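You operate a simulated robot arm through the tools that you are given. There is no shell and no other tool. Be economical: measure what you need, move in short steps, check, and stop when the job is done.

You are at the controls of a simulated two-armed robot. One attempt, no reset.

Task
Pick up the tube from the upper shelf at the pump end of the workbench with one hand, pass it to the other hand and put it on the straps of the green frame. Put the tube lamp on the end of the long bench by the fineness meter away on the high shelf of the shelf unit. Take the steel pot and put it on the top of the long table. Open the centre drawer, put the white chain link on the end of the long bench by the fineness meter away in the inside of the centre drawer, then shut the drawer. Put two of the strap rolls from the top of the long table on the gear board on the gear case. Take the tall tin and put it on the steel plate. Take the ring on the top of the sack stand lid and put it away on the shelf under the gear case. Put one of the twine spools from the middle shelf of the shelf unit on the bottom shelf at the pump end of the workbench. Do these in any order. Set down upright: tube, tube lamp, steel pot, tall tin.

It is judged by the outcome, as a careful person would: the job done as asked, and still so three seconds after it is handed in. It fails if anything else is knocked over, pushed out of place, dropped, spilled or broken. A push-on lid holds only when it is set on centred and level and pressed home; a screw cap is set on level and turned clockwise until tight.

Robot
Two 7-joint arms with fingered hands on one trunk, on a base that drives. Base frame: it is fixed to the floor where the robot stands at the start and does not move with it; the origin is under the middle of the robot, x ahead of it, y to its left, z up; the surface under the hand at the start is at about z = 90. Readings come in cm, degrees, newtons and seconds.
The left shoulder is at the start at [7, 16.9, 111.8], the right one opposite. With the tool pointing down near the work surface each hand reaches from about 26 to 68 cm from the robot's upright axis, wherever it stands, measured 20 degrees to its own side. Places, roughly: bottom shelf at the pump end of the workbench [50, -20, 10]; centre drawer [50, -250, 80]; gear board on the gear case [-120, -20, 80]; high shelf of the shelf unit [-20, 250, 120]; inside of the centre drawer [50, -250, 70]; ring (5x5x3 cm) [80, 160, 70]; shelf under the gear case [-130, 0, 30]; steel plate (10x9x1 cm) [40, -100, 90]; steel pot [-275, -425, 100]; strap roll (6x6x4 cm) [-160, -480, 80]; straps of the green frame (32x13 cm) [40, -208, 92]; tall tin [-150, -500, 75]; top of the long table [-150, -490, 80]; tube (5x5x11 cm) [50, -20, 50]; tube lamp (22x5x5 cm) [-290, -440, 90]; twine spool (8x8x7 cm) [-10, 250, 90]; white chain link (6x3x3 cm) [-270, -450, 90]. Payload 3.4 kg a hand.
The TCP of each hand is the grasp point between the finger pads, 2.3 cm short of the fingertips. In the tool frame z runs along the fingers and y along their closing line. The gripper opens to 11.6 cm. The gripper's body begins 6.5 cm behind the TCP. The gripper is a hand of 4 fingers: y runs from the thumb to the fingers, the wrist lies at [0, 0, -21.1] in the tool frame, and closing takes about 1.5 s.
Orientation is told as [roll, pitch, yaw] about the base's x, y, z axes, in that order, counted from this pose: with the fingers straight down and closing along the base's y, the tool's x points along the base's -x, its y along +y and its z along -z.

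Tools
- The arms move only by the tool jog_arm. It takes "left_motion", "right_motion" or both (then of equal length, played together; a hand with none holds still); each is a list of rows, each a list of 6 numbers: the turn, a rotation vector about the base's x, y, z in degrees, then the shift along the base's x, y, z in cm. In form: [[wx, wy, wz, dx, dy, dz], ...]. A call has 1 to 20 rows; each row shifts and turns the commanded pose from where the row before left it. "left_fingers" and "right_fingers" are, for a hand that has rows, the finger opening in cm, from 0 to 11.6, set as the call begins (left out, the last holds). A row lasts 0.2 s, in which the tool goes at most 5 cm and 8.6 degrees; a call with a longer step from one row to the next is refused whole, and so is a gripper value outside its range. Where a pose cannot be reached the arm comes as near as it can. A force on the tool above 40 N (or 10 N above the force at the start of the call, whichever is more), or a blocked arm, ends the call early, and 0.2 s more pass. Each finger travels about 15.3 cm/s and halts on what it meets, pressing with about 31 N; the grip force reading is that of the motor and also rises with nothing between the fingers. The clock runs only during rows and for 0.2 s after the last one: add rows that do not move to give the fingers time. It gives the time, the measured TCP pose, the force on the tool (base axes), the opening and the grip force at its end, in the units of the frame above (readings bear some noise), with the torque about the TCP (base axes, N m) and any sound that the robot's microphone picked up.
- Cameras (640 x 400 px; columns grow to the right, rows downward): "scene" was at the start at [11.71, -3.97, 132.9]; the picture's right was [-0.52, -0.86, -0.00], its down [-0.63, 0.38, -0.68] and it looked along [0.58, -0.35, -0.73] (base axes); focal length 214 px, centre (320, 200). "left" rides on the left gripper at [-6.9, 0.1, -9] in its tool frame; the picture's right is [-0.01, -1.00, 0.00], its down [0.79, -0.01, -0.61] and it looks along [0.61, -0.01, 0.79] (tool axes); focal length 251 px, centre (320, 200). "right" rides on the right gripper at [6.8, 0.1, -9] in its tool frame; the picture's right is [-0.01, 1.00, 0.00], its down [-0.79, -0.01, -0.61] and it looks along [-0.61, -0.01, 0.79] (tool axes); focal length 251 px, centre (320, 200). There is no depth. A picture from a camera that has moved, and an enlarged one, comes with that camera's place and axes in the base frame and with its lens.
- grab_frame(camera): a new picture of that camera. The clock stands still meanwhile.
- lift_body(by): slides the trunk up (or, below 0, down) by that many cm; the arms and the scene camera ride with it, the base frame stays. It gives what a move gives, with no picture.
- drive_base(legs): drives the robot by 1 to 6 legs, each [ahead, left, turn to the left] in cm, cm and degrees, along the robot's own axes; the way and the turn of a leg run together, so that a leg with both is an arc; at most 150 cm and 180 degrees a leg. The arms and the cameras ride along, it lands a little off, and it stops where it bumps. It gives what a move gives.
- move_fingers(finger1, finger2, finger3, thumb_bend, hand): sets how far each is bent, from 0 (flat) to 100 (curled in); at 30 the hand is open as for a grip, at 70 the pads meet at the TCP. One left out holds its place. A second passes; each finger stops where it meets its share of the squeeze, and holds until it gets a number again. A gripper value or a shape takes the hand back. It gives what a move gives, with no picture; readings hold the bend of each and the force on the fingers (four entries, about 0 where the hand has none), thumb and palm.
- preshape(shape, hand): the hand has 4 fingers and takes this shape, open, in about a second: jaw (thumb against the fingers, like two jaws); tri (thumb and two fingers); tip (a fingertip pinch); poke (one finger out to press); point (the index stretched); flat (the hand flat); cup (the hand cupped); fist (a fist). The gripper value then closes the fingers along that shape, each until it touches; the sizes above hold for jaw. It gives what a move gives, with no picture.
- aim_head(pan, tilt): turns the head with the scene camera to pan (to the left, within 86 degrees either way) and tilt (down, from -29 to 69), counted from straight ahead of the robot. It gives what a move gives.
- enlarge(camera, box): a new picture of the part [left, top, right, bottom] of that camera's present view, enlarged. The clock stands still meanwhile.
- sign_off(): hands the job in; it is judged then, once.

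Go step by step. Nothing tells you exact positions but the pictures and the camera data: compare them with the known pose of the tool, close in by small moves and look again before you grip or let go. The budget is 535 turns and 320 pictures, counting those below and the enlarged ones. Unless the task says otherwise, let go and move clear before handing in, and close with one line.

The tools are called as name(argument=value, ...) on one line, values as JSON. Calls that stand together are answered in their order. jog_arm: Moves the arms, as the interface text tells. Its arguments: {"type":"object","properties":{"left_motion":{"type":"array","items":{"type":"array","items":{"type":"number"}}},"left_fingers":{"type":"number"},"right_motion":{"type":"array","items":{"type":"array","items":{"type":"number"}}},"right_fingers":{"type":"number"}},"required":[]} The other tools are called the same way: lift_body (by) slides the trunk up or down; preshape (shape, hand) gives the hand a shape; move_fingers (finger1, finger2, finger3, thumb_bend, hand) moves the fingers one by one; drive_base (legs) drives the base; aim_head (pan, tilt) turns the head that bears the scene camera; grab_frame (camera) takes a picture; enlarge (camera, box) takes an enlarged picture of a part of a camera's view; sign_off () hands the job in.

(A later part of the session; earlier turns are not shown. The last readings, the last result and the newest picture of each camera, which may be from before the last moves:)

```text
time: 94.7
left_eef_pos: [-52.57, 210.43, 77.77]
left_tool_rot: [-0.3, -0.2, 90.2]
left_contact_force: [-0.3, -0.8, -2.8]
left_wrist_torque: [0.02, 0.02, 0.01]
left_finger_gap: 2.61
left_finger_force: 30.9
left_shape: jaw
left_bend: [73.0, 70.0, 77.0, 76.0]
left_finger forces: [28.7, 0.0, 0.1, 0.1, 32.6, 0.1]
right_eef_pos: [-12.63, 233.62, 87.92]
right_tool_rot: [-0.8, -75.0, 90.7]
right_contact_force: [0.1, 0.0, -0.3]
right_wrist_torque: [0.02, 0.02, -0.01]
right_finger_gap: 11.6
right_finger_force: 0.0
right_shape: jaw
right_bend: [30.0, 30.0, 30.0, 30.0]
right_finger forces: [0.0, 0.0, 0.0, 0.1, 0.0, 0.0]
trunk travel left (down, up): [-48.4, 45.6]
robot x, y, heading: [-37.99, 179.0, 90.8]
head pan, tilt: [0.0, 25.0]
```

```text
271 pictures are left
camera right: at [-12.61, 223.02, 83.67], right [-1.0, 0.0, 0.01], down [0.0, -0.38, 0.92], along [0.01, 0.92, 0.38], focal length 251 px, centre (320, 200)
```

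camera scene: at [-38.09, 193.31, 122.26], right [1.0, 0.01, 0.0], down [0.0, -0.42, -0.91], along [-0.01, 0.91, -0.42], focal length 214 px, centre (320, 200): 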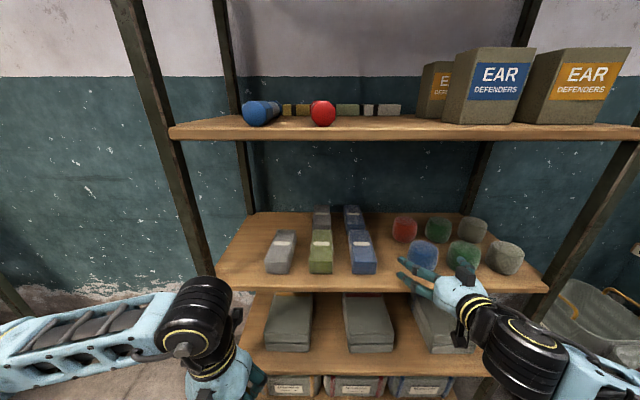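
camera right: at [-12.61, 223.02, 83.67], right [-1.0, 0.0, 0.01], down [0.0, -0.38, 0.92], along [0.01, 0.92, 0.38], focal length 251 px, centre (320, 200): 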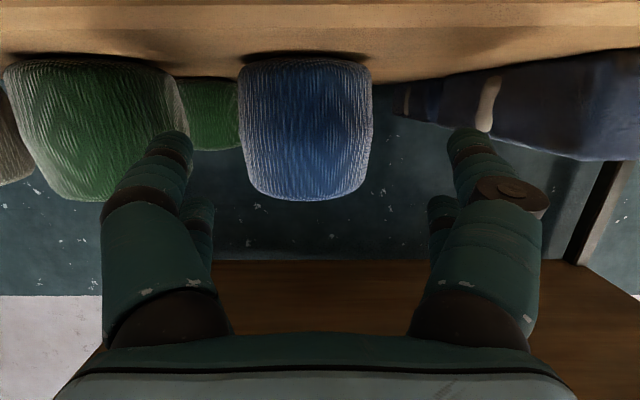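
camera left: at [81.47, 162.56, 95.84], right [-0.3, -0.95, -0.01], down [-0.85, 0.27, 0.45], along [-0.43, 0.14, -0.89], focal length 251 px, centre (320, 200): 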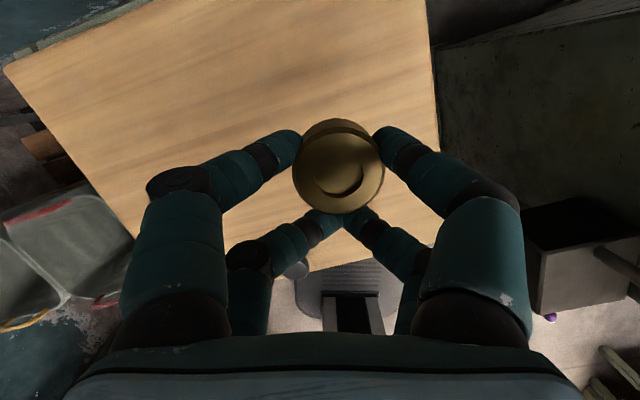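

jog_arm(right_motion=[[0, 0, 0, 0.2, 2.2, 0], [0, 0, 0, 0, 2.2, 0], [0, 0, 0, 0, 0, 0]])

grab_frame(camera="right")

```text
time: 95.5
left_eef_pos: [-52.61, 210.42, 77.87]
left_tool_rot: [-0.4, -0.1, 90.2]
left_contact_force: [0.0, -0.4, -1.5]
left_wrist_torque: [0.01, 0.01, 0.02]
left_finger_gap: 2.59
left_finger_force: 31.3
left_shape: jaw
left_bend: [73.0, 70.0, 77.0, 76.0]
left_finger forces: [28.7, 0.0, 0.1, 0.1, 32.5, 0.0]
right_eef_pos: [-12.47, 238.12, 88.14]
right_tool_rot: [-0.9, -75.0, 90.8]
right_contact_force: [0.7, 0.4, 0.1]
right_wrist_torque: [0.0, 0.02, -0.03]
right_finger_gap: 11.6
right_finger_force: 0.0
right_shape: jaw
right_bend: [30.0, 30.0, 30.0, 30.0]
right_finger forces: [0.0, 0.1, 0.0, 0.0, 0.0, 0.1]
trunk travel left (down, up): [-48.4, 45.6]
robot x, y, heading: [-37.89, 178.62, 90.6]
head pan, tilt: [0.0, 25.0]
```

```text
270 pictures are left
camera right: at [-12.42, 227.51, 83.72], right [-1.0, 0.0, 0.0], down [0.0, -0.38, 0.92], along [0.01, 0.92, 0.38], focal length 251 px, centre (320, 200)
```

right: 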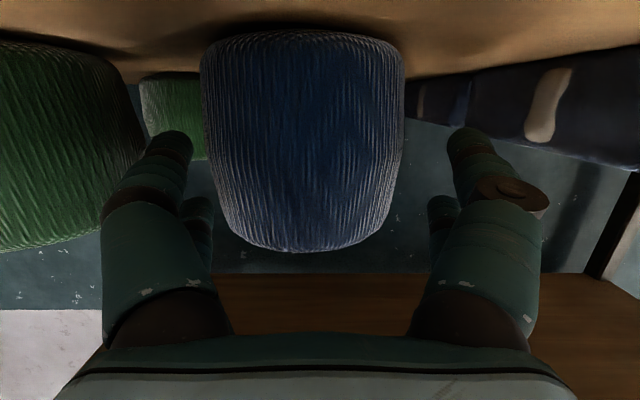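

Spool is centred between the fingers. Close.

jog_arm(right_motion=[[0, 0, 0, 0, 0, 0], [0, 0, 0, 0, 0, 0], [0, 0, 0, 0, 0, 0], [0, 0, 0, 0, 0, 0], [0, 0, 0, 0, 0, 0], [0, 0, 0, 0, 0, 0], [0, 0, 0, 0, 0, 0]], right_fingers=0)

grab_frame(camera="right")

```text
time: 97.1
left_eef_pos: [-52.49, 210.45, 78.03]
left_tool_rot: [-0.3, -0.2, 90.2]
left_contact_force: [-0.3, 0.9, -1.6]
left_wrist_torque: [-0.03, -0.01, 0.03]
left_finger_gap: 2.6
left_finger_force: 30.8
left_shape: jaw
left_bend: [73.0, 70.0, 77.0, 76.0]
left_finger forces: [28.6, 0.0, 0.1, 0.1, 32.7, 0.0]
right_eef_pos: [-12.54, 238.02, 88.01]
right_tool_rot: [-0.9, -75.0, 90.8]
right_contact_force: [0.6, 1.2, 2.3]
right_wrist_torque: [0.03, 0.02, -0.01]
right_finger_gap: 3.48
right_finger_force: 31.0
right_shape: jaw
right_bend: [73.0, 61.0, 61.0, 75.0]
right_finger forces: [27.4, 0.1, 0.1, 0.1, 28.1, 0.0]
trunk travel left (down, up): [-48.4, 45.6]
robot x, y, heading: [-37.87, 178.94, 90.6]
head pan, tilt: [0.0, 25.0]
```

```text
269 pictures are left
camera right: at [-12.43, 227.5, 83.72], right [-1.0, 0.0, 0.0], down [0.0, -0.38, 0.92], along [0.01, 0.92, 0.38], focal length 251 px, centre (320, 200)
```

right: 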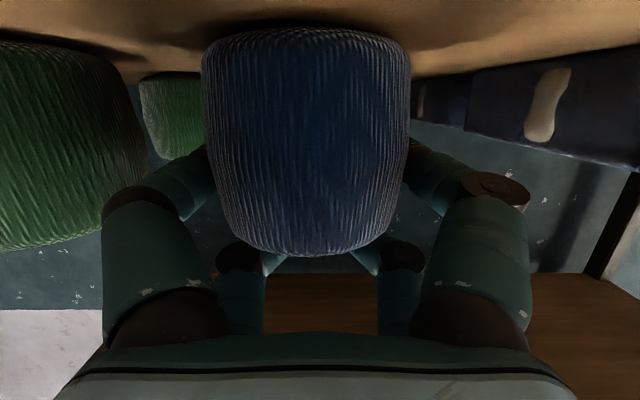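

jog_arm(right_motion=[[0, 0, 0, 0, 0, 2], [0, 0, 0, 0, 0, 2], [0, 0, 0, 0, 0, 0]])

grab_frame(camera="right")

```text
time: 97.9
left_eef_pos: [-52.59, 210.51, 77.92]
left_tool_rot: [-0.3, -0.2, 90.2]
left_contact_force: [-0.5, 0.4, -2.2]
left_wrist_torque: [-0.02, 0.0, -0.02]
left_finger_gap: 2.62
left_finger_force: 31.8
left_shape: jaw
left_bend: [73.0, 70.0, 77.0, 76.0]
left_finger forces: [28.7, 0.0, 0.0, 0.0, 32.7, 0.1]
right_eef_pos: [-12.42, 237.93, 92.04]
right_tool_rot: [-0.8, -75.0, 90.7]
right_contact_force: [0.0, -0.2, -0.6]
right_wrist_torque: [0.04, -0.03, 0.0]
right_finger_gap: 3.41
right_finger_force: 31.2
right_shape: jaw
right_bend: [73.0, 61.0, 61.0, 76.0]
right_finger forces: [27.0, 0.0, 0.0, 0.0, 27.2, 0.1]
trunk travel left (down, up): [-48.4, 45.6]
robot x, y, heading: [-37.86, 178.81, 90.6]
head pan, tilt: [0.0, 25.0]
```

```text
268 pictures are left
camera right: at [-12.47, 227.37, 87.7], right [-1.0, 0.0, 0.01], down [0.0, -0.38, 0.93], along [0.0, 0.93, 0.38], focal length 251 px, centre (320, 200)
```

right: 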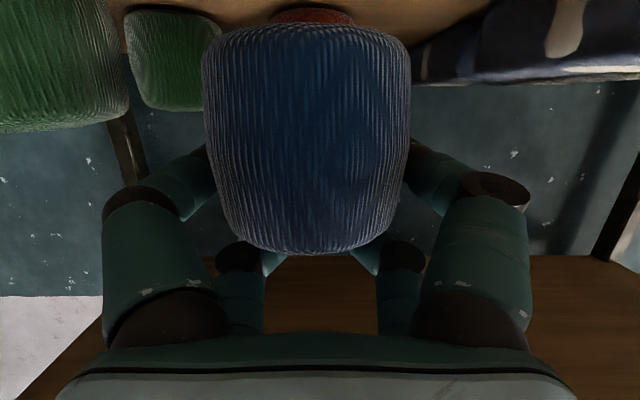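

Spool lifted cleanly. Back out of the shelf, then return toward the bench's pump end.

drive_base(legs=[[-60, 0, 0], [-108, 10, 0]])

aim_head(pan=-75, tilt=35)

grab_frame(camera="scene")

```text
time: 106.3
left_eef_pos: [-61.82, 44.24, 77.85]
left_tool_rot: [-0.2, -0.3, 90.6]
left_contact_force: [-0.2, -0.1, -1.9]
left_wrist_torque: [-0.03, 0.04, -0.01]
left_finger_gap: 2.6
left_finger_force: 31.1
left_shape: jaw
left_bend: [73.0, 70.0, 77.0, 76.0]
left_finger forces: [28.7, 0.0, 0.1, 0.1, 32.5, 0.1]
right_eef_pos: [-22.06, 72.05, 92.0]
right_tool_rot: [-0.9, -75.1, 91.4]
right_contact_force: [-0.5, -0.2, -1.2]
right_wrist_torque: [0.04, -0.02, 0.01]
right_finger_gap: 3.43
right_finger_force: 31.3
right_shape: jaw
right_bend: [73.0, 61.0, 61.0, 76.0]
right_finger forces: [26.8, 0.0, 0.1, 0.0, 27.2, 0.0]
trunk travel left (down, up): [-48.4, 45.6]
robot x, y, heading: [-46.35, 12.92, 91.0]
head pan, tilt: [0.0, 25.0]
```

```text
time: 107.8
left_eef_pos: [-61.81, 44.34, 77.89]
left_tool_rot: [-0.2, -0.2, 90.7]
left_contact_force: [-0.8, 0.0, -1.7]
left_wrist_torque: [-0.03, 0.0, 0.0]
left_finger_gap: 2.6
left_finger_force: 31.4
left_shape: jaw
left_bend: [73.0, 70.0, 77.0, 76.0]
left_finger forces: [28.7, 0.1, 0.0, 0.1, 32.7, 0.0]
right_eef_pos: [-22.05, 72.09, 91.98]
right_tool_rot: [-0.9, -74.9, 91.4]
right_contact_force: [0.0, -0.6, -1.5]
right_wrist_torque: [0.02, 0.0, 0.0]
right_finger_gap: 3.42
right_finger_force: 31.1
right_shape: jaw
right_bend: [73.0, 61.0, 61.0, 76.0]
right_finger forces: [26.8, 0.0, 0.0, 0.0, 27.2, 0.0]
trunk travel left (down, up): [-48.4, 45.6]
robot x, y, heading: [-46.76, 13.07, 90.9]
head pan, tilt: [-75.0, 35.0]
```

```text
267 pictures are left
camera scene: at [-38.63, 20.41, 120.69], right [0.28, -0.96, 0.0], down [-0.55, -0.16, -0.82], along [0.79, 0.23, -0.57], focal length 214 px, centre (320, 200)
```

scene: 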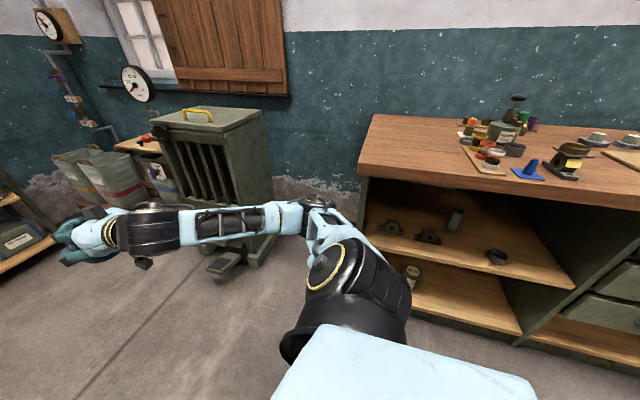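

drive_base(legs=[[0, 0, -91]])

aim_head(pan=-10, tilt=45)

grab_frame(camera="scene")

grab_frame(camera="right")

```text
time: 112.0
left_eef_pos: [-15.4, 27.67, 77.8]
left_tool_rot: [-0.3, -0.1, 0.8]
left_contact_force: [0.2, 0.0, -2.1]
left_wrist_torque: [0.03, 0.01, -0.03]
left_finger_gap: 2.58
left_finger_force: 30.8
left_shape: jaw
left_bend: [73.0, 70.0, 77.0, 76.0]
left_finger forces: [27.3, 0.1, 0.1, 0.0, 31.8, 0.0]
right_eef_pos: [12.51, -11.99, 92.01]
right_tool_rot: [-0.8, -75.0, 1.5]
right_contact_force: [0.7, 0.2, -1.6]
right_wrist_torque: [0.0, -0.04, 0.0]
right_finger_gap: 3.38
right_finger_force: 30.8
right_shape: jaw
right_bend: [73.0, 61.0, 61.0, 76.0]
right_finger forces: [26.6, 0.0, 0.0, 0.1, 26.8, 0.1]
trunk travel left (down, up): [-48.4, 45.6]
robot x, y, heading: [-46.67, 12.94, 1.1]
head pan, tilt: [-75.0, 35.0]
```

```text
time: 113.4
left_eef_pos: [-15.45, 27.84, 77.89]
left_tool_rot: [-0.2, -0.2, 0.8]
left_contact_force: [0.0, 1.0, -1.8]
left_wrist_torque: [0.01, 0.0, -0.01]
left_finger_gap: 2.6
left_finger_force: 30.5
left_shape: jaw
left_bend: [73.0, 70.0, 77.0, 76.0]
left_finger forces: [27.3, 0.0, 0.1, 0.0, 31.8, 0.0]
right_eef_pos: [12.38, -11.99, 91.94]
right_tool_rot: [-0.8, -75.0, 1.5]
right_contact_force: [-0.2, -0.1, -1.0]
right_wrist_torque: [-0.02, -0.02, 0.05]
right_finger_gap: 3.39
right_finger_force: 31.4
right_shape: jaw
right_bend: [73.0, 61.0, 61.0, 76.0]
right_finger forces: [26.7, 0.1, 0.0, 0.0, 26.9, 0.0]
trunk travel left (down, up): [-48.4, 45.6]
robot x, y, heading: [-46.8, 12.96, 1.2]
head pan, tilt: [-10.0, 45.0]
```

```text
266 pictures are left
camera scene: at [-33.93, 11.75, 119.21], right [-0.16, -0.99, 0.0], down [-0.7, 0.11, -0.71], along [0.7, -0.11, -0.71], focal length 214 px, centre (320, 200)
```

scene: 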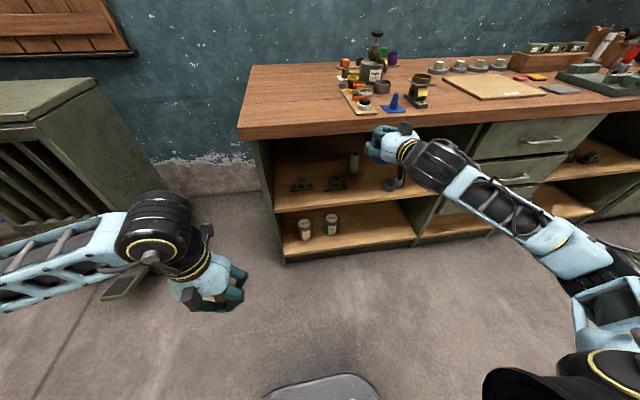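

```text
265 pictures are left
camera right: at [2.09, -12.13, 87.7], right [-0.01, 1.0, 0.0], down [-0.38, -0.01, 0.92], along [0.92, 0.01, 0.38], focal length 251 px, centre (320, 200)
```

right: 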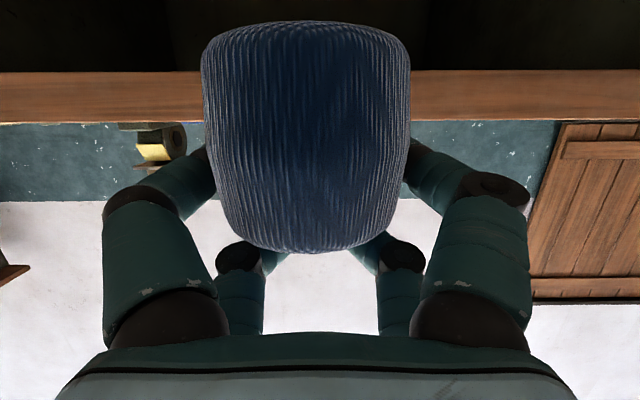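

Spool is secure. Bottom shelf at z≈12 spans y≈-55..20, jars at y≈2–8; I'll place at about (45,-28). Lower trunk and arm first.

lift_body(by=-48)

jog_arm(right_motion=[[0, 0, 0, 0, 0, -4], [0, 0, 0, 0, 0, -4], [0, 0, 0, 0, 0, -4], [0, 0, 0, 0, 0, -4], [0, 0, 0, 0, 0, -3], [0, 0, 0, 0, 0, 0]])

drive_base(legs=[[0, -15, -1]])

aim_head(pan=-15, tilt=30)

grab_frame(camera="scene")

grab_frame(camera="right")

```text
refused: -48 is not a number from -40 to 40
```

```text
time: 114.8
left_eef_pos: [-15.3, 27.76, 77.82]
left_tool_rot: [-0.3, -0.2, 0.8]
left_contact_force: [0.8, -0.2, -2.6]
left_wrist_torque: [-0.01, 0.02, -0.02]
left_finger_gap: 2.57
left_finger_force: 30.7
left_shape: jaw
left_bend: [73.0, 70.0, 77.0, 76.0]
left_finger forces: [27.4, 0.1, 0.0, 0.1, 31.8, 0.1]
right_eef_pos: [12.39, -11.91, 73.33]
right_tool_rot: [-0.8, -75.0, 1.4]
right_contact_force: [0.3, 0.7, -1.5]
right_wrist_torque: [0.0, 0.0, -0.03]
right_finger_gap: 3.35
right_finger_force: 30.9
right_shape: jaw
right_bend: [73.0, 61.0, 61.0, 76.0]
right_finger forces: [26.6, 0.0, 0.1, 0.2, 26.6, 0.1]
trunk travel left (down, up): [-48.4, 45.6]
robot x, y, heading: [-47.06, 12.78, 1.1]
head pan, tilt: [-10.0, 45.0]
```

```text
time: 116.2
left_eef_pos: [-15.03, 12.4, 77.95]
left_tool_rot: [-0.3, -0.2, 0.1]
left_contact_force: [-0.4, -0.1, -2.2]
left_wrist_torque: [0.02, 0.01, -0.02]
left_finger_gap: 2.57
left_finger_force: 31.1
left_shape: jaw
left_bend: [73.0, 70.0, 77.0, 76.0]
left_finger forces: [27.5, 0.1, 0.1, 0.0, 31.9, 0.0]
right_eef_pos: [12.31, -27.71, 73.05]
right_tool_rot: [-0.7, -75.0, 0.4]
right_contact_force: [-0.8, 0.0, -0.5]
right_wrist_torque: [0.0, 0.01, 0.03]
right_finger_gap: 3.34
right_finger_force: 30.6
right_shape: jaw
right_bend: [73.0, 61.0, 61.0, 76.0]
right_finger forces: [26.5, 0.1, 0.0, 0.1, 26.7, 0.1]
trunk travel left (down, up): [-48.4, 45.6]
robot x, y, heading: [-46.66, -2.01, 0.4]
head pan, tilt: [-10.0, 45.0]
```

```text
time: 116.9
left_eef_pos: [-15.0, 12.51, 77.95]
left_tool_rot: [-0.3, -0.2, 0.1]
left_contact_force: [-0.9, 0.7, -1.6]
left_wrist_torque: [-0.02, 0.03, 0.03]
left_finger_gap: 2.59
left_finger_force: 31.5
left_shape: jaw
left_bend: [73.0, 70.0, 77.0, 76.0]
left_finger forces: [27.5, 0.0, 0.0, 0.0, 31.9, 0.0]
right_eef_pos: [12.15, -27.66, 73.07]
right_tool_rot: [-0.9, -75.0, 0.7]
right_contact_force: [0.2, 0.5, -0.9]
right_wrist_torque: [0.01, -0.05, 0.0]
right_finger_gap: 3.34
right_finger_force: 31.0
right_shape: jaw
right_bend: [73.0, 61.0, 61.0, 76.0]
right_finger forces: [26.5, 0.0, 0.0, 0.0, 26.5, 0.0]
trunk travel left (down, up): [-48.4, 45.6]
robot x, y, heading: [-47.21, -2.4, 0.5]
head pan, tilt: [-15.0, 30.0]
```

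```text
264 pictures are left
camera scene: at [-33.03, -4.24, 121.46], right [-0.25, -0.97, 0.0], down [-0.48, 0.13, -0.87], along [0.84, -0.22, -0.5], focal length 214 px, centre (320, 200)
```

scene: 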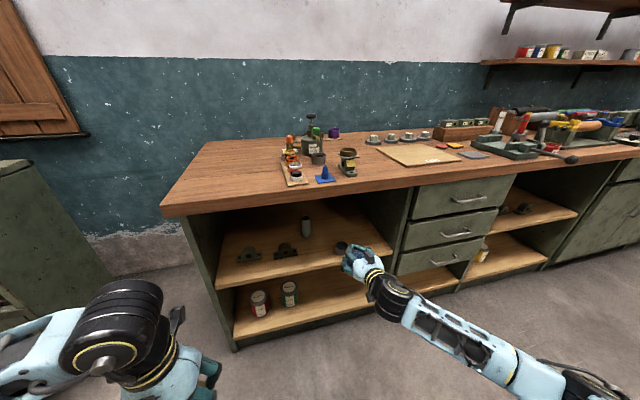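

```text
263 pictures are left
camera right: at [1.87, -27.63, 68.87], right [0.01, 1.0, 0.0], down [-0.38, 0.0, 0.92], along [0.92, -0.01, 0.38], focal length 251 px, centre (320, 200)
```

right: 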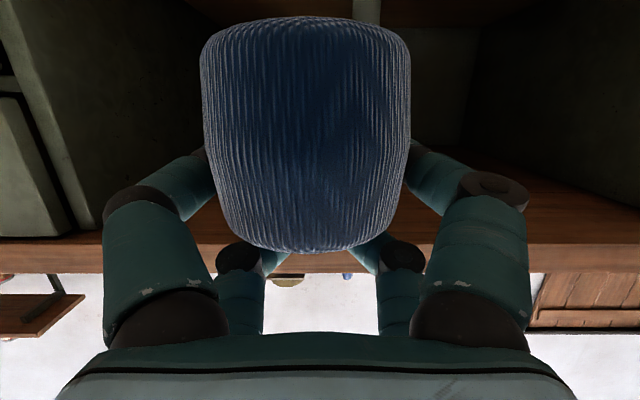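

lift_body(by=-40)

lift_body(by=-8)

grab_frame(camera="scene")

grab_frame(camera="right")

```text
time: 120.8
left_eef_pos: [-14.96, 12.47, 37.86]
left_tool_rot: [-0.3, -0.2, 0.2]
left_contact_force: [-0.1, 0.1, -1.3]
left_wrist_torque: [0.02, 0.0, 0.01]
left_finger_gap: 2.58
left_finger_force: 31.2
left_shape: jaw
left_bend: [73.0, 70.0, 77.0, 76.0]
left_finger forces: [27.5, 0.0, 0.0, 0.0, 31.8, 0.0]
right_eef_pos: [12.31, -27.58, 33.16]
right_tool_rot: [-0.9, -75.0, 0.6]
right_contact_force: [0.5, -0.4, -1.4]
right_wrist_torque: [0.01, -0.02, -0.01]
right_finger_gap: 3.32
right_finger_force: 30.6
right_shape: jaw
right_bend: [73.0, 61.0, 61.0, 76.0]
right_finger forces: [26.4, 0.1, 0.0, 0.0, 26.6, 0.1]
trunk travel left (down, up): [-8.4, 85.6]
robot x, y, heading: [-46.86, -2.49, 0.3]
head pan, tilt: [-15.0, 30.0]
```

```text
time: 121.9
left_eef_pos: [-15.05, 12.47, 29.93]
left_tool_rot: [-0.3, -0.2, 0.1]
left_contact_force: [0.0, -0.5, -2.1]
left_wrist_torque: [0.0, 0.02, -0.02]
left_finger_gap: 2.57
left_finger_force: 30.5
left_shape: jaw
left_bend: [73.0, 70.0, 77.0, 76.0]
left_finger forces: [27.5, 0.1, 0.0, 0.0, 31.9, 0.0]
right_eef_pos: [12.18, -27.64, 25.1]
right_tool_rot: [-0.9, -75.1, 0.6]
right_contact_force: [0.1, -0.6, -2.0]
right_wrist_torque: [0.03, -0.02, 0.04]
right_finger_gap: 3.3
right_finger_force: 30.9
right_shape: jaw
right_bend: [73.0, 61.0, 61.0, 76.0]
right_finger forces: [26.6, 0.0, 0.0, 0.0, 26.6, 0.1]
trunk travel left (down, up): [-0.4, 93.6]
robot x, y, heading: [-46.4, -2.08, 0.3]
head pan, tilt: [-15.0, 30.0]
```

```text
262 pictures are left
camera scene: at [-33.05, -4.26, 73.47], right [-0.25, -0.97, 0.0], down [-0.48, 0.13, -0.87], along [0.84, -0.22, -0.5], focal length 214 px, centre (320, 200)
```

scene: 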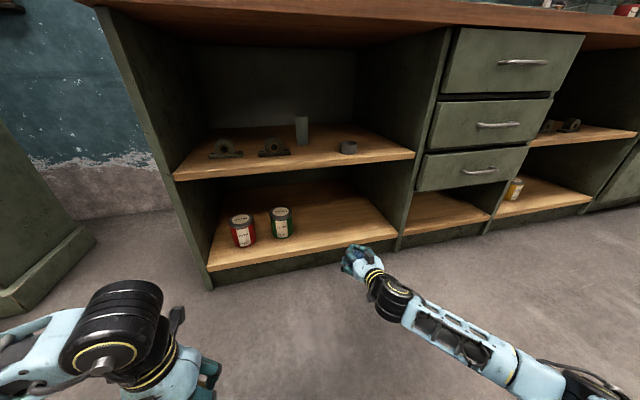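

```text
261 pictures are left
camera right: at [1.85, -27.64, 20.88], right [0.01, 1.0, 0.0], down [-0.38, 0.0, 0.92], along [0.92, -0.01, 0.38], focal length 251 px, centre (320, 200)
```

right: 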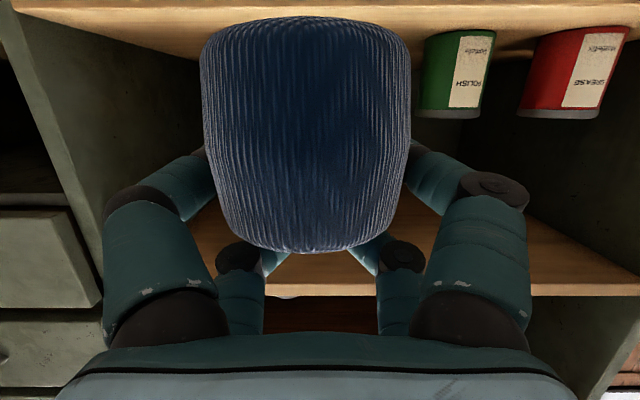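

Drive forward so the spool is inside above the bottom shelf.

drive_base(legs=[[30, 0, 0]])

grab_frame(camera="scene")

grab_frame(camera="right")

```text
time: 124.0
left_eef_pos: [14.78, 12.71, 29.87]
left_tool_rot: [-0.4, -0.3, 0.2]
left_contact_force: [0.7, -0.4, -2.3]
left_wrist_torque: [0.05, 0.02, -0.01]
left_finger_gap: 2.59
left_finger_force: 31.1
left_shape: jaw
left_bend: [73.0, 70.0, 77.0, 76.0]
left_finger forces: [27.5, 0.0, 0.1, 0.0, 32.0, 0.1]
right_eef_pos: [42.15, -27.42, 25.15]
right_tool_rot: [-0.8, -74.9, 0.8]
right_contact_force: [-0.2, -0.1, -0.9]
right_wrist_torque: [-0.02, 0.01, 0.0]
right_finger_gap: 3.33
right_finger_force: 31.1
right_shape: jaw
right_bend: [73.0, 61.0, 61.0, 76.0]
right_finger forces: [26.6, 0.1, 0.0, 0.0, 26.6, 0.0]
trunk travel left (down, up): [-0.4, 93.6]
robot x, y, heading: [-16.86, -1.61, 0.2]
head pan, tilt: [-15.0, 30.0]
```

```text
260 pictures are left
camera scene: at [-3.2, -4.03, 73.47], right [-0.25, -0.97, 0.0], down [-0.48, 0.13, -0.87], along [0.84, -0.22, -0.5], focal length 214 px, centre (320, 200)
```

scene: 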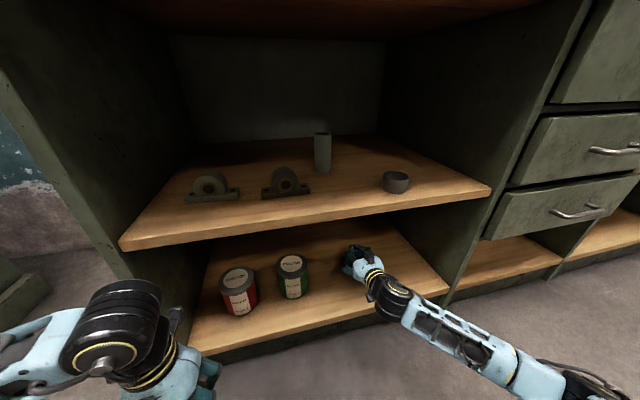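

```text
259 pictures are left
camera right: at [31.74, -27.35, 20.87], right [0.0, 1.0, 0.0], down [-0.38, 0.0, 0.92], along [0.92, -0.01, 0.38], focal length 251 px, centre (320, 200)
```

right: 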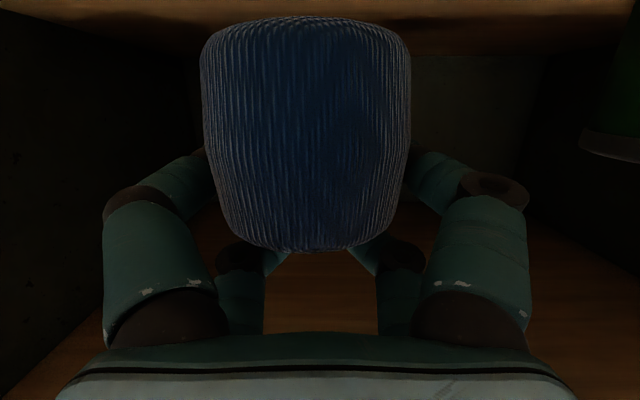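

Good, inside the bay. Lower gently until contact.

jog_arm(right_motion=[[0, 0, 0, 0, 0, -2], [0, 0, 0, 0, 0, -2], [0, 0, 0, 0, 0, -1], [0, 0, 0, 0, 0, 0]])

grab_frame(camera="right")

```text
time: 125.0
left_eef_pos: [14.68, 12.7, 29.84]
left_tool_rot: [-0.3, -0.3, 0.2]
left_contact_force: [-0.1, -0.1, -1.6]
left_wrist_torque: [0.03, 0.02, 0.01]
left_finger_gap: 2.62
left_finger_force: 31.2
left_shape: jaw
left_bend: [73.0, 70.0, 77.0, 76.0]
left_finger forces: [27.5, 0.0, 0.0, 0.0, 32.0, 0.1]
right_eef_pos: [42.18, -27.34, 20.23]
right_tool_rot: [-0.8, -75.0, 0.6]
right_contact_force: [0.1, 0.8, -1.6]
right_wrist_torque: [0.02, 0.0, -0.02]
right_finger_gap: 3.31
right_finger_force: 30.9
right_shape: jaw
right_bend: [74.0, 61.0, 61.0, 76.0]
right_finger forces: [26.5, 0.0, 0.0, 0.1, 26.6, 0.0]
trunk travel left (down, up): [-0.4, 93.6]
robot x, y, heading: [-16.88, -1.96, 0.3]
head pan, tilt: [-15.0, 30.0]
```

```text
258 pictures are left
camera right: at [31.79, -27.32, 15.89], right [0.0, 1.0, 0.0], down [-0.38, 0.0, 0.92], along [0.92, -0.01, 0.38], focal length 251 px, centre (320, 200)
```

right: 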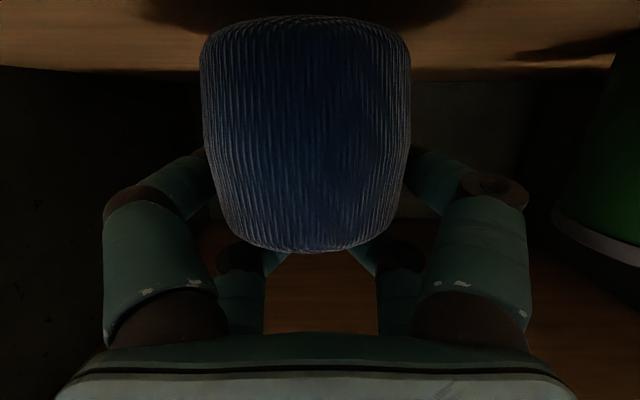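

jog_arm(right_motion=[[0, 0, 0, 0, 0, -0.5], [0, 0, 0, 0, 0, -0.5], [0, 0, 0, 0, 0, 0]])

jog_arm(right_motion=[[0, 0, 0, 0, 0, -0.5], [0, 0, 0, 0, 0, 0]])

```text
time: 125.8
left_eef_pos: [14.76, 12.81, 29.85]
left_tool_rot: [-0.4, -0.1, 0.2]
left_contact_force: [0.2, -0.1, -2.1]
left_wrist_torque: [0.04, 0.0, 0.03]
left_finger_gap: 2.58
left_finger_force: 31.3
left_shape: jaw
left_bend: [73.0, 70.0, 77.0, 76.0]
left_finger forces: [27.5, 0.0, 0.0, 0.0, 32.0, 0.1]
right_eef_pos: [42.1, -27.28, 19.32]
right_tool_rot: [-0.9, -74.9, 0.8]
right_contact_force: [2.1, 0.2, 0.6]
right_wrist_torque: [0.01, -0.03, 0.03]
right_finger_gap: 3.33
right_finger_force: 31.4
right_shape: jaw
right_bend: [74.0, 61.0, 61.0, 76.0]
right_finger forces: [27.2, 0.1, 0.0, 0.1, 26.9, 0.0]
trunk travel left (down, up): [-0.4, 93.6]
robot x, y, heading: [-16.86, -1.81, 0.7]
head pan, tilt: [-15.0, 30.0]
```

```text
time: 126.4
left_eef_pos: [14.65, 12.76, 30.01]
left_tool_rot: [-0.4, -0.3, 0.2]
left_contact_force: [-0.8, -0.9, -2.1]
left_wrist_torque: [-0.02, 0.01, 0.0]
left_finger_gap: 2.59
left_finger_force: 30.7
left_shape: jaw
left_bend: [73.0, 70.0, 77.0, 76.0]
left_finger forces: [27.5, 0.0, 0.0, 0.1, 32.0, 0.0]
right_eef_pos: [42.1, -27.38, 19.01]
right_tool_rot: [-1.2, -75.2, 1.0]
right_contact_force: [2.2, 0.1, 16.0]
right_wrist_torque: [0.14, -0.06, -0.02]
right_finger_gap: 3.33
right_finger_force: 30.5
right_shape: jaw
right_bend: [74.0, 61.0, 61.0, 76.0]
right_finger forces: [30.0, 0.1, 0.1, 0.0, 28.6, 0.0]
trunk travel left (down, up): [-0.4, 93.6]
robot x, y, heading: [-17.25, -2.24, 0.4]
head pan, tilt: [-15.0, 30.0]
```

Contact felt. Release and back straight out.

jog_arm(right_motion=[[0, 0, 0, 0, 0, 0.2], [0, 0, 0, 0, 0, 0], [0, 0, 0, 0, 0, 0], [0, 0, 0, 0, 0, 0], [0, 0, 0, 0, 0, 0], [0, 0, 0, 0, 0, 0], [0, 0, 0, 0, 0, 0]], right_fingers=11.6)

grab_frame(camera="right")

drive_base(legs=[[-30, 0, 0]])

grab_frame(camera="scene")

```text
time: 128.0
left_eef_pos: [14.76, 12.79, 29.91]
left_tool_rot: [-0.3, -0.3, 0.3]
left_contact_force: [-0.3, -0.2, -2.8]
left_wrist_torque: [-0.02, 0.0, 0.0]
left_finger_gap: 2.59
left_finger_force: 31.0
left_shape: jaw
left_bend: [73.0, 70.0, 77.0, 76.0]
left_finger forces: [27.6, 0.1, 0.0, 0.0, 31.9, 0.0]
right_eef_pos: [42.15, -27.4, 18.95]
right_tool_rot: [-0.9, -75.0, 0.8]
right_contact_force: [0.5, 0.8, 0.4]
right_wrist_torque: [0.02, -0.02, 0.0]
right_finger_gap: 11.59
right_finger_force: 0.2
right_shape: jaw
right_bend: [30.0, 30.0, 30.0, 30.0]
right_finger forces: [0.1, 0.0, 0.1, 0.0, 0.0, 0.1]
trunk travel left (down, up): [-0.4, 93.6]
robot x, y, heading: [-16.88, -1.97, 0.1]
head pan, tilt: [-15.0, 30.0]
```

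```text
257 pictures are left
camera right: at [31.74, -27.41, 14.64], right [0.0, 1.0, 0.0], down [-0.38, 0.0, 0.92], along [0.92, -0.01, 0.38], focal length 251 px, centre (320, 200)
```

right: 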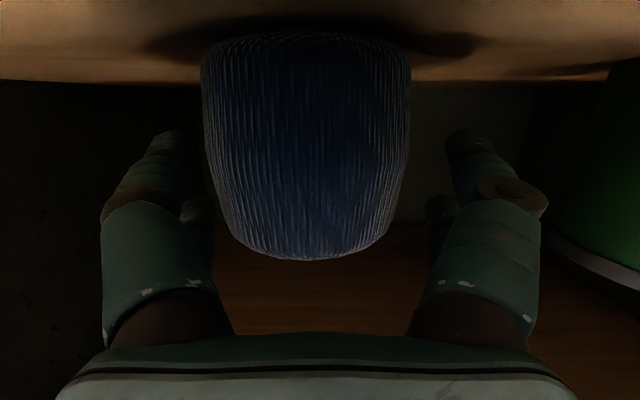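

```text
time: 130.0
left_eef_pos: [-15.3, 12.64, 29.84]
left_tool_rot: [-0.4, -0.2, 0.4]
left_contact_force: [0.7, 1.1, -0.9]
left_wrist_torque: [0.02, -0.02, -0.03]
left_finger_gap: 2.57
left_finger_force: 31.1
left_shape: jaw
left_bend: [73.0, 70.0, 77.0, 76.0]
left_finger forces: [27.5, 0.1, 0.0, 0.0, 31.8, 0.0]
right_eef_pos: [12.3, -27.45, 19.06]
right_tool_rot: [-0.9, -75.0, 1.0]
right_contact_force: [0.0, 0.2, 0.6]
right_wrist_torque: [0.01, 0.0, -0.01]
right_finger_gap: 11.6
right_finger_force: 0.0
right_shape: jaw
right_bend: [30.0, 30.0, 30.0, 30.0]
right_finger forces: [0.0, 0.1, 0.1, 0.0, 0.0, 0.0]
trunk travel left (down, up): [-0.4, 93.6]
robot x, y, heading: [-47.16, -1.98, 0.6]
head pan, tilt: [-15.0, 30.0]
```

```text
256 pictures are left
camera scene: at [-33.15, -4.26, 73.47], right [-0.25, -0.97, 0.0], down [-0.48, 0.12, -0.87], along [0.84, -0.21, -0.5], focal length 214 px, centre (320, 200)
```

scene: 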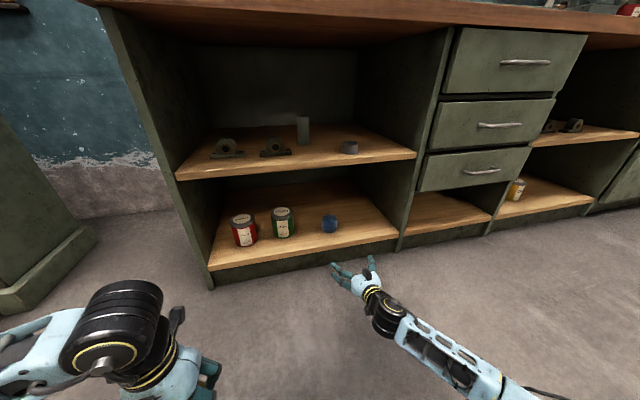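

Spool is placed neatly. Now raise the trunk, fold the right hand back to pointing down, and turn to the gear case.

lift_body(by=40)

jog_arm(right_motion=[[0, 7.5, 0, -2, 0, 2], [0, 7.5, 0, -2, 0, 2], [0, 7.5, 0, -2, 0, 2], [0, 7.5, 0, -2, 0, 2], [0, 7.5, 0, -2, 0, 2], [0, 7.5, 0, -2, 0, 2], [0, 7.5, 0, -2, 0, 2], [0, 7.5, 0, -2, 0, 2], [0, 7.5, 0, -2, 0, 2], [0, 7.5, 0, -2, 0, 2], [0, 0, 0, 0, 0, 0]])

drive_base(legs=[[5, 0, 0], [0, 0, 179]])

aim_head(pan=0, tilt=35)

grab_frame(camera="scene")

```text
time: 133.8
left_eef_pos: [-15.28, 12.56, 69.88]
left_tool_rot: [-0.2, -0.3, 0.3]
left_contact_force: [-0.2, 0.2, -1.7]
left_wrist_torque: [0.02, 0.02, 0.02]
left_finger_gap: 2.54
left_finger_force: 30.7
left_shape: jaw
left_bend: [73.0, 70.0, 77.0, 76.0]
left_finger forces: [27.6, 0.0, 0.1, 0.0, 31.9, 0.1]
right_eef_pos: [12.36, -27.38, 59.02]
right_tool_rot: [-0.9, -75.0, 1.0]
right_contact_force: [-0.3, 0.3, -0.1]
right_wrist_torque: [0.01, 0.0, 0.04]
right_finger_gap: 11.58
right_finger_force: 0.1
right_shape: jaw
right_bend: [30.0, 30.0, 30.0, 30.0]
right_finger forces: [0.1, 0.0, 0.1, 0.0, 0.0, 0.0]
trunk travel left (down, up): [-40.4, 53.6]
robot x, y, heading: [-46.85, -2.34, 0.4]
head pan, tilt: [-15.0, 30.0]
```

```text
time: 136.2
left_eef_pos: [-15.28, 12.56, 69.94]
left_tool_rot: [-0.2, -0.3, 0.3]
left_contact_force: [0.1, 0.5, -2.4]
left_wrist_torque: [0.0, 0.03, 0.02]
left_finger_gap: 2.57
left_finger_force: 31.2
left_shape: jaw
left_bend: [73.0, 70.0, 77.0, 76.0]
left_finger forces: [27.7, 0.1, 0.1, 0.0, 31.9, 0.0]
right_eef_pos: [-7.67, -27.56, 78.89]
right_tool_rot: [0.1, 0.0, 0.2]
right_contact_force: [-0.1, -0.2, 0.6]
right_wrist_torque: [-0.02, 0.02, -0.03]
right_finger_gap: 11.6
right_finger_force: 0.0
right_shape: jaw
right_bend: [30.0, 30.0, 30.0, 30.0]
right_finger forces: [0.0, 0.0, 0.0, 0.0, 0.1, 0.1]
trunk travel left (down, up): [-40.4, 53.6]
robot x, y, heading: [-47.46, -2.25, 0.6]
head pan, tilt: [-15.0, 30.0]
```

```text
time: 144.4
left_eef_pos: [-73.86, -16.2, 69.9]
left_tool_rot: [-0.3, -0.3, 178.8]
left_contact_force: [0.1, 0.4, -2.6]
left_wrist_torque: [-0.03, -0.04, 0.02]
left_finger_gap: 2.55
left_finger_force: 31.0
left_shape: jaw
left_bend: [73.0, 70.0, 77.0, 76.0]
left_finger forces: [26.1, 0.0, 0.1, 0.1, 30.6, 0.0]
right_eef_pos: [-80.35, 24.14, 78.9]
right_tool_rot: [0.2, 0.1, 178.7]
right_contact_force: [0.3, 0.4, 0.2]
right_wrist_torque: [0.0, 0.0, -0.03]
right_finger_gap: 11.58
right_finger_force: 0.0
right_shape: jaw
right_bend: [30.0, 30.0, 30.0, 30.0]
right_finger forces: [0.0, 0.1, 0.0, 0.0, 0.0, 0.0]
trunk travel left (down, up): [-40.4, 53.6]
robot x, y, heading: [-41.72, -2.54, 179.2]
head pan, tilt: [-15.0, 30.0]
```

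```text
time: 145.2
left_eef_pos: [-73.81, -15.99, 69.93]
left_tool_rot: [-0.4, -0.2, 178.8]
left_contact_force: [-0.4, -0.2, -2.5]
left_wrist_torque: [-0.02, -0.02, -0.04]
left_finger_gap: 2.55
left_finger_force: 31.2
left_shape: jaw
left_bend: [73.0, 70.0, 77.0, 76.0]
left_finger forces: [26.1, 0.0, 0.0, 0.1, 30.7, 0.1]
right_eef_pos: [-80.46, 24.1, 78.98]
right_tool_rot: [0.1, 0.1, 178.7]
right_contact_force: [0.6, 1.0, 0.3]
right_wrist_torque: [-0.04, -0.03, 0.01]
right_finger_gap: 11.59
right_finger_force: 0.1
right_shape: jaw
right_bend: [30.0, 30.0, 30.0, 30.0]
right_finger forces: [0.1, 0.0, 0.1, 0.1, 0.0, 0.0]
trunk travel left (down, up): [-40.4, 53.6]
robot x, y, heading: [-41.95, -2.33, 178.9]
head pan, tilt: [0.0, 35.0]
```

```text
255 pictures are left
camera scene: at [-55.77, -1.8, 112.7], right [0.02, 1.0, 0.0], down [0.57, -0.01, -0.82], along [-0.82, 0.01, -0.57], focal length 214 px, centre (320, 200)
```

scene: 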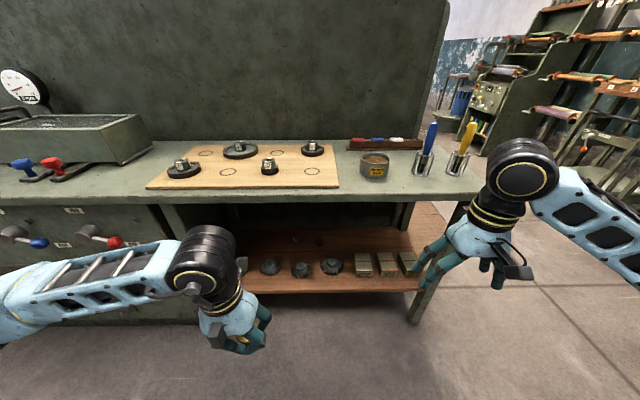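

The shelf holds three dark knobs and three boxes along the front. Zoom to find a free spot for the ring.

enlarge(camera="scene", box=[190, 190, 450, 330])

enlarge(camera="scene", box=[140, 120, 440, 210])

grab_frame(camera="left")

```text
2.46 times, centred on (320, 260) of scene
camera zoom: at [-55.77, -1.8, 112.7], right [0.02, 1.0, 0.0], down [0.57, -0.01, -0.82], along [-0.82, 0.01, -0.57], focal length 528 px, centre (320, 52)
```

zoom: 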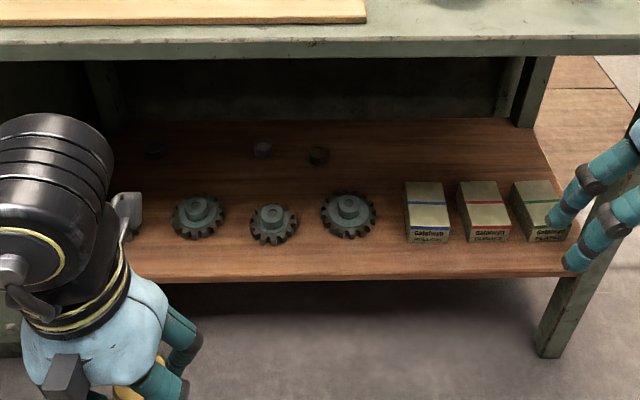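

```text
2.13 times, centred on (290, 165) of scene
camera zoom: at [-55.77, -1.8, 112.7], right [0.02, 1.0, 0.0], down [0.57, -0.01, -0.82], along [-0.82, 0.01, -0.57], focal length 458 px, centre (384, 275)
```

zoom: 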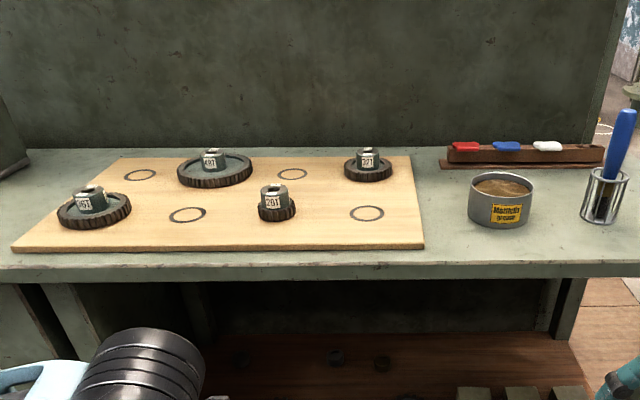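

```text
252 pictures are left
camera left: at [-80.65, -15.94, 78.88], right [0.01, 1.0, 0.01], down [0.8, -0.01, 0.6], along [0.6, 0.0, -0.8], focal length 251 px, centre (320, 200)
```

left: 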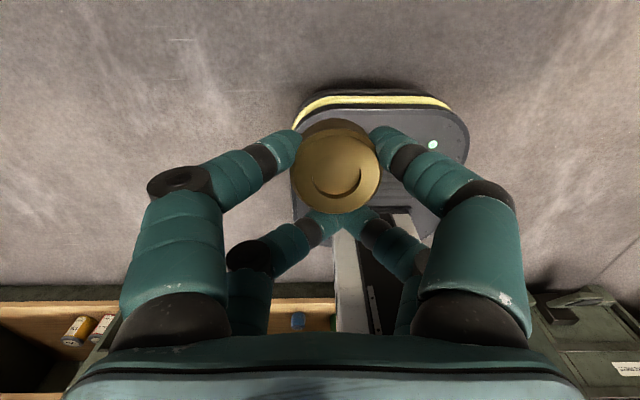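

There's a rear row of rings with room around (-135, 12). I'll tilt the left hand 40° forward and pull the right hand in.

jog_arm(left_motion=[[0, 8, 0, -2, 0, 0], [0, 8, 0, -2, 0, 0], [0, 8, 0, -2, 0, 0], [0, 8, 0, -2, 0, 0], [0, 8, 0, -2, 0, 0], [0, 0, 0, 0, 0, 0]], right_motion=[[0, 0, 0, 2.4, 0, 0], [0, 0, 0, 2.4, 0, 0], [0, 0, 0, 2.4, 0, 0], [0, 0, 0, 2.4, 0, 0], [0, 0, 0, 2.4, 0, 0], [0, 0, 0, 0, 0, 0]])

lift_body(by=-24)

drive_base(legs=[[20, -25, 0]])

aim_head(pan=10, tilt=30)

grab_frame(camera="scene")

grab_frame(camera="left")

```text
time: 146.6
left_eef_pos: [-83.85, -16.01, 69.83]
left_tool_rot: [0.8, -40.2, 178.4]
left_contact_force: [0.1, -0.1, -2.8]
left_wrist_torque: [-0.03, -0.06, -0.01]
left_finger_gap: 2.47
left_finger_force: 31.4
left_shape: jaw
left_bend: [73.0, 70.0, 77.0, 76.0]
left_finger forces: [26.5, 0.0, 0.0, 0.1, 30.1, 0.0]
right_eef_pos: [-69.18, 24.21, 79.22]
right_tool_rot: [0.1, 0.1, 178.6]
right_contact_force: [0.1, -0.6, -0.3]
right_wrist_torque: [0.0, -0.01, 0.03]
right_finger_gap: 11.62
right_finger_force: 0.0
right_shape: jaw
right_bend: [30.0, 30.0, 30.0, 30.0]
right_finger forces: [0.0, 0.0, 0.1, 0.1, 0.1, 0.0]
right hand out of reach, approached as far as the arm can: row 5
trunk travel left (down, up): [-40.4, 53.6]
robot x, y, heading: [-41.75, -2.03, 179.2]
head pan, tilt: [0.0, 35.0]
```

```text
time: 149.1
left_eef_pos: [-83.94, -16.14, 45.85]
left_tool_rot: [0.8, -40.1, 178.4]
left_contact_force: [-0.2, -0.2, -0.9]
left_wrist_torque: [-0.03, -0.03, 0.0]
left_finger_gap: 2.47
left_finger_force: 30.8
left_shape: jaw
left_bend: [73.0, 70.0, 77.0, 76.0]
left_finger forces: [26.7, 0.0, 0.0, 0.0, 30.3, 0.0]
right_eef_pos: [-69.25, 24.24, 55.38]
right_tool_rot: [0.1, 0.1, 178.7]
right_contact_force: [-0.1, 0.5, -0.3]
right_wrist_torque: [0.01, 0.02, -0.01]
right_finger_gap: 11.59
right_finger_force: 0.1
right_shape: jaw
right_bend: [30.0, 30.0, 30.0, 30.0]
right_finger forces: [0.0, 0.0, 0.1, 0.0, 0.0, 0.0]
trunk travel left (down, up): [-16.4, 77.6]
robot x, y, heading: [-41.78, -1.7, 179.1]
head pan, tilt: [0.0, 35.0]
```

```text
time: 151.2
left_eef_pos: [-104.02, 8.61, 45.93]
left_tool_rot: [0.9, -40.0, 178.4]
left_contact_force: [-0.5, -0.3, -2.3]
left_wrist_torque: [0.02, -0.04, 0.01]
left_finger_gap: 2.47
left_finger_force: 30.6
left_shape: jaw
left_bend: [73.0, 70.0, 77.0, 76.0]
left_finger forces: [26.5, 0.0, 0.0, 0.0, 30.4, 0.0]
right_eef_pos: [-89.35, 48.89, 55.43]
right_tool_rot: [0.1, 0.0, 178.8]
right_contact_force: [0.0, 0.5, 0.3]
right_wrist_torque: [0.01, 0.01, -0.01]
right_finger_gap: 11.62
right_finger_force: 0.0
right_shape: jaw
right_bend: [30.0, 30.0, 30.0, 30.0]
right_finger forces: [0.0, 0.0, 0.0, 0.0, 0.1, 0.0]
trunk travel left (down, up): [-16.4, 77.6]
robot x, y, heading: [-61.66, 22.56, 179.1]
head pan, tilt: [0.0, 35.0]
```

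```text
time: 151.9
left_eef_pos: [-103.93, 8.51, 45.93]
left_tool_rot: [0.7, -40.1, 178.5]
left_contact_force: [-0.3, 0.3, -2.1]
left_wrist_torque: [-0.02, -0.04, 0.01]
left_finger_gap: 2.44
left_finger_force: 31.1
left_shape: jaw
left_bend: [73.0, 70.0, 77.0, 76.0]
left_finger forces: [26.6, 0.1, 0.0, 0.0, 30.4, 0.1]
right_eef_pos: [-89.28, 48.79, 55.26]
right_tool_rot: [0.2, 0.1, 178.8]
right_contact_force: [0.7, -0.2, -0.2]
right_wrist_torque: [-0.02, 0.0, -0.01]
right_finger_gap: 11.6
right_finger_force: 0.0
right_shape: jaw
right_bend: [30.0, 30.0, 30.0, 30.0]
right_finger forces: [0.1, 0.1, 0.0, 0.1, 0.0, 0.0]
trunk travel left (down, up): [-16.4, 77.6]
robot x, y, heading: [-61.56, 22.21, 179.2]
head pan, tilt: [10.0, 30.0]
```

```text
251 pictures are left
camera scene: at [-75.87, 21.27, 89.47], right [-0.16, 0.99, 0.0], down [0.49, 0.08, -0.87], along [-0.85, -0.14, -0.5], focal length 214 px, centre (320, 200)
```

scene: 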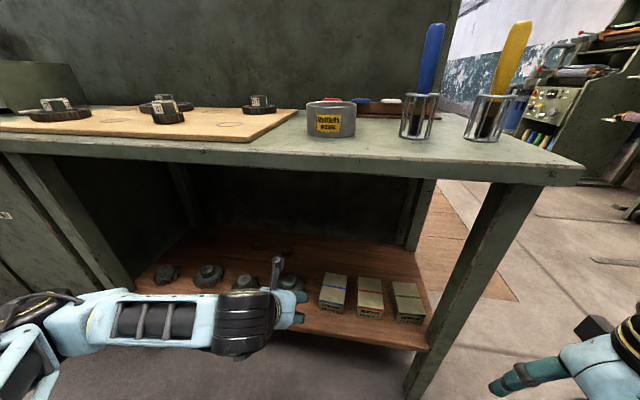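

```text
250 pictures are left
camera left: at [-103.4, 8.73, 57.19], right [0.01, 1.0, 0.0], down [1.0, -0.01, -0.05], along [-0.05, 0.0, -1.0], focal length 251 px, centre (320, 200)
```

left: 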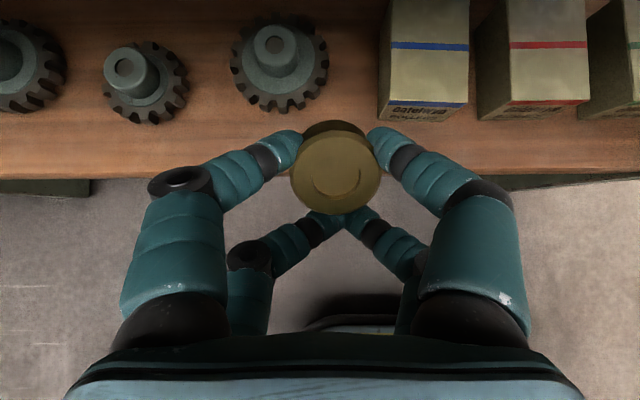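

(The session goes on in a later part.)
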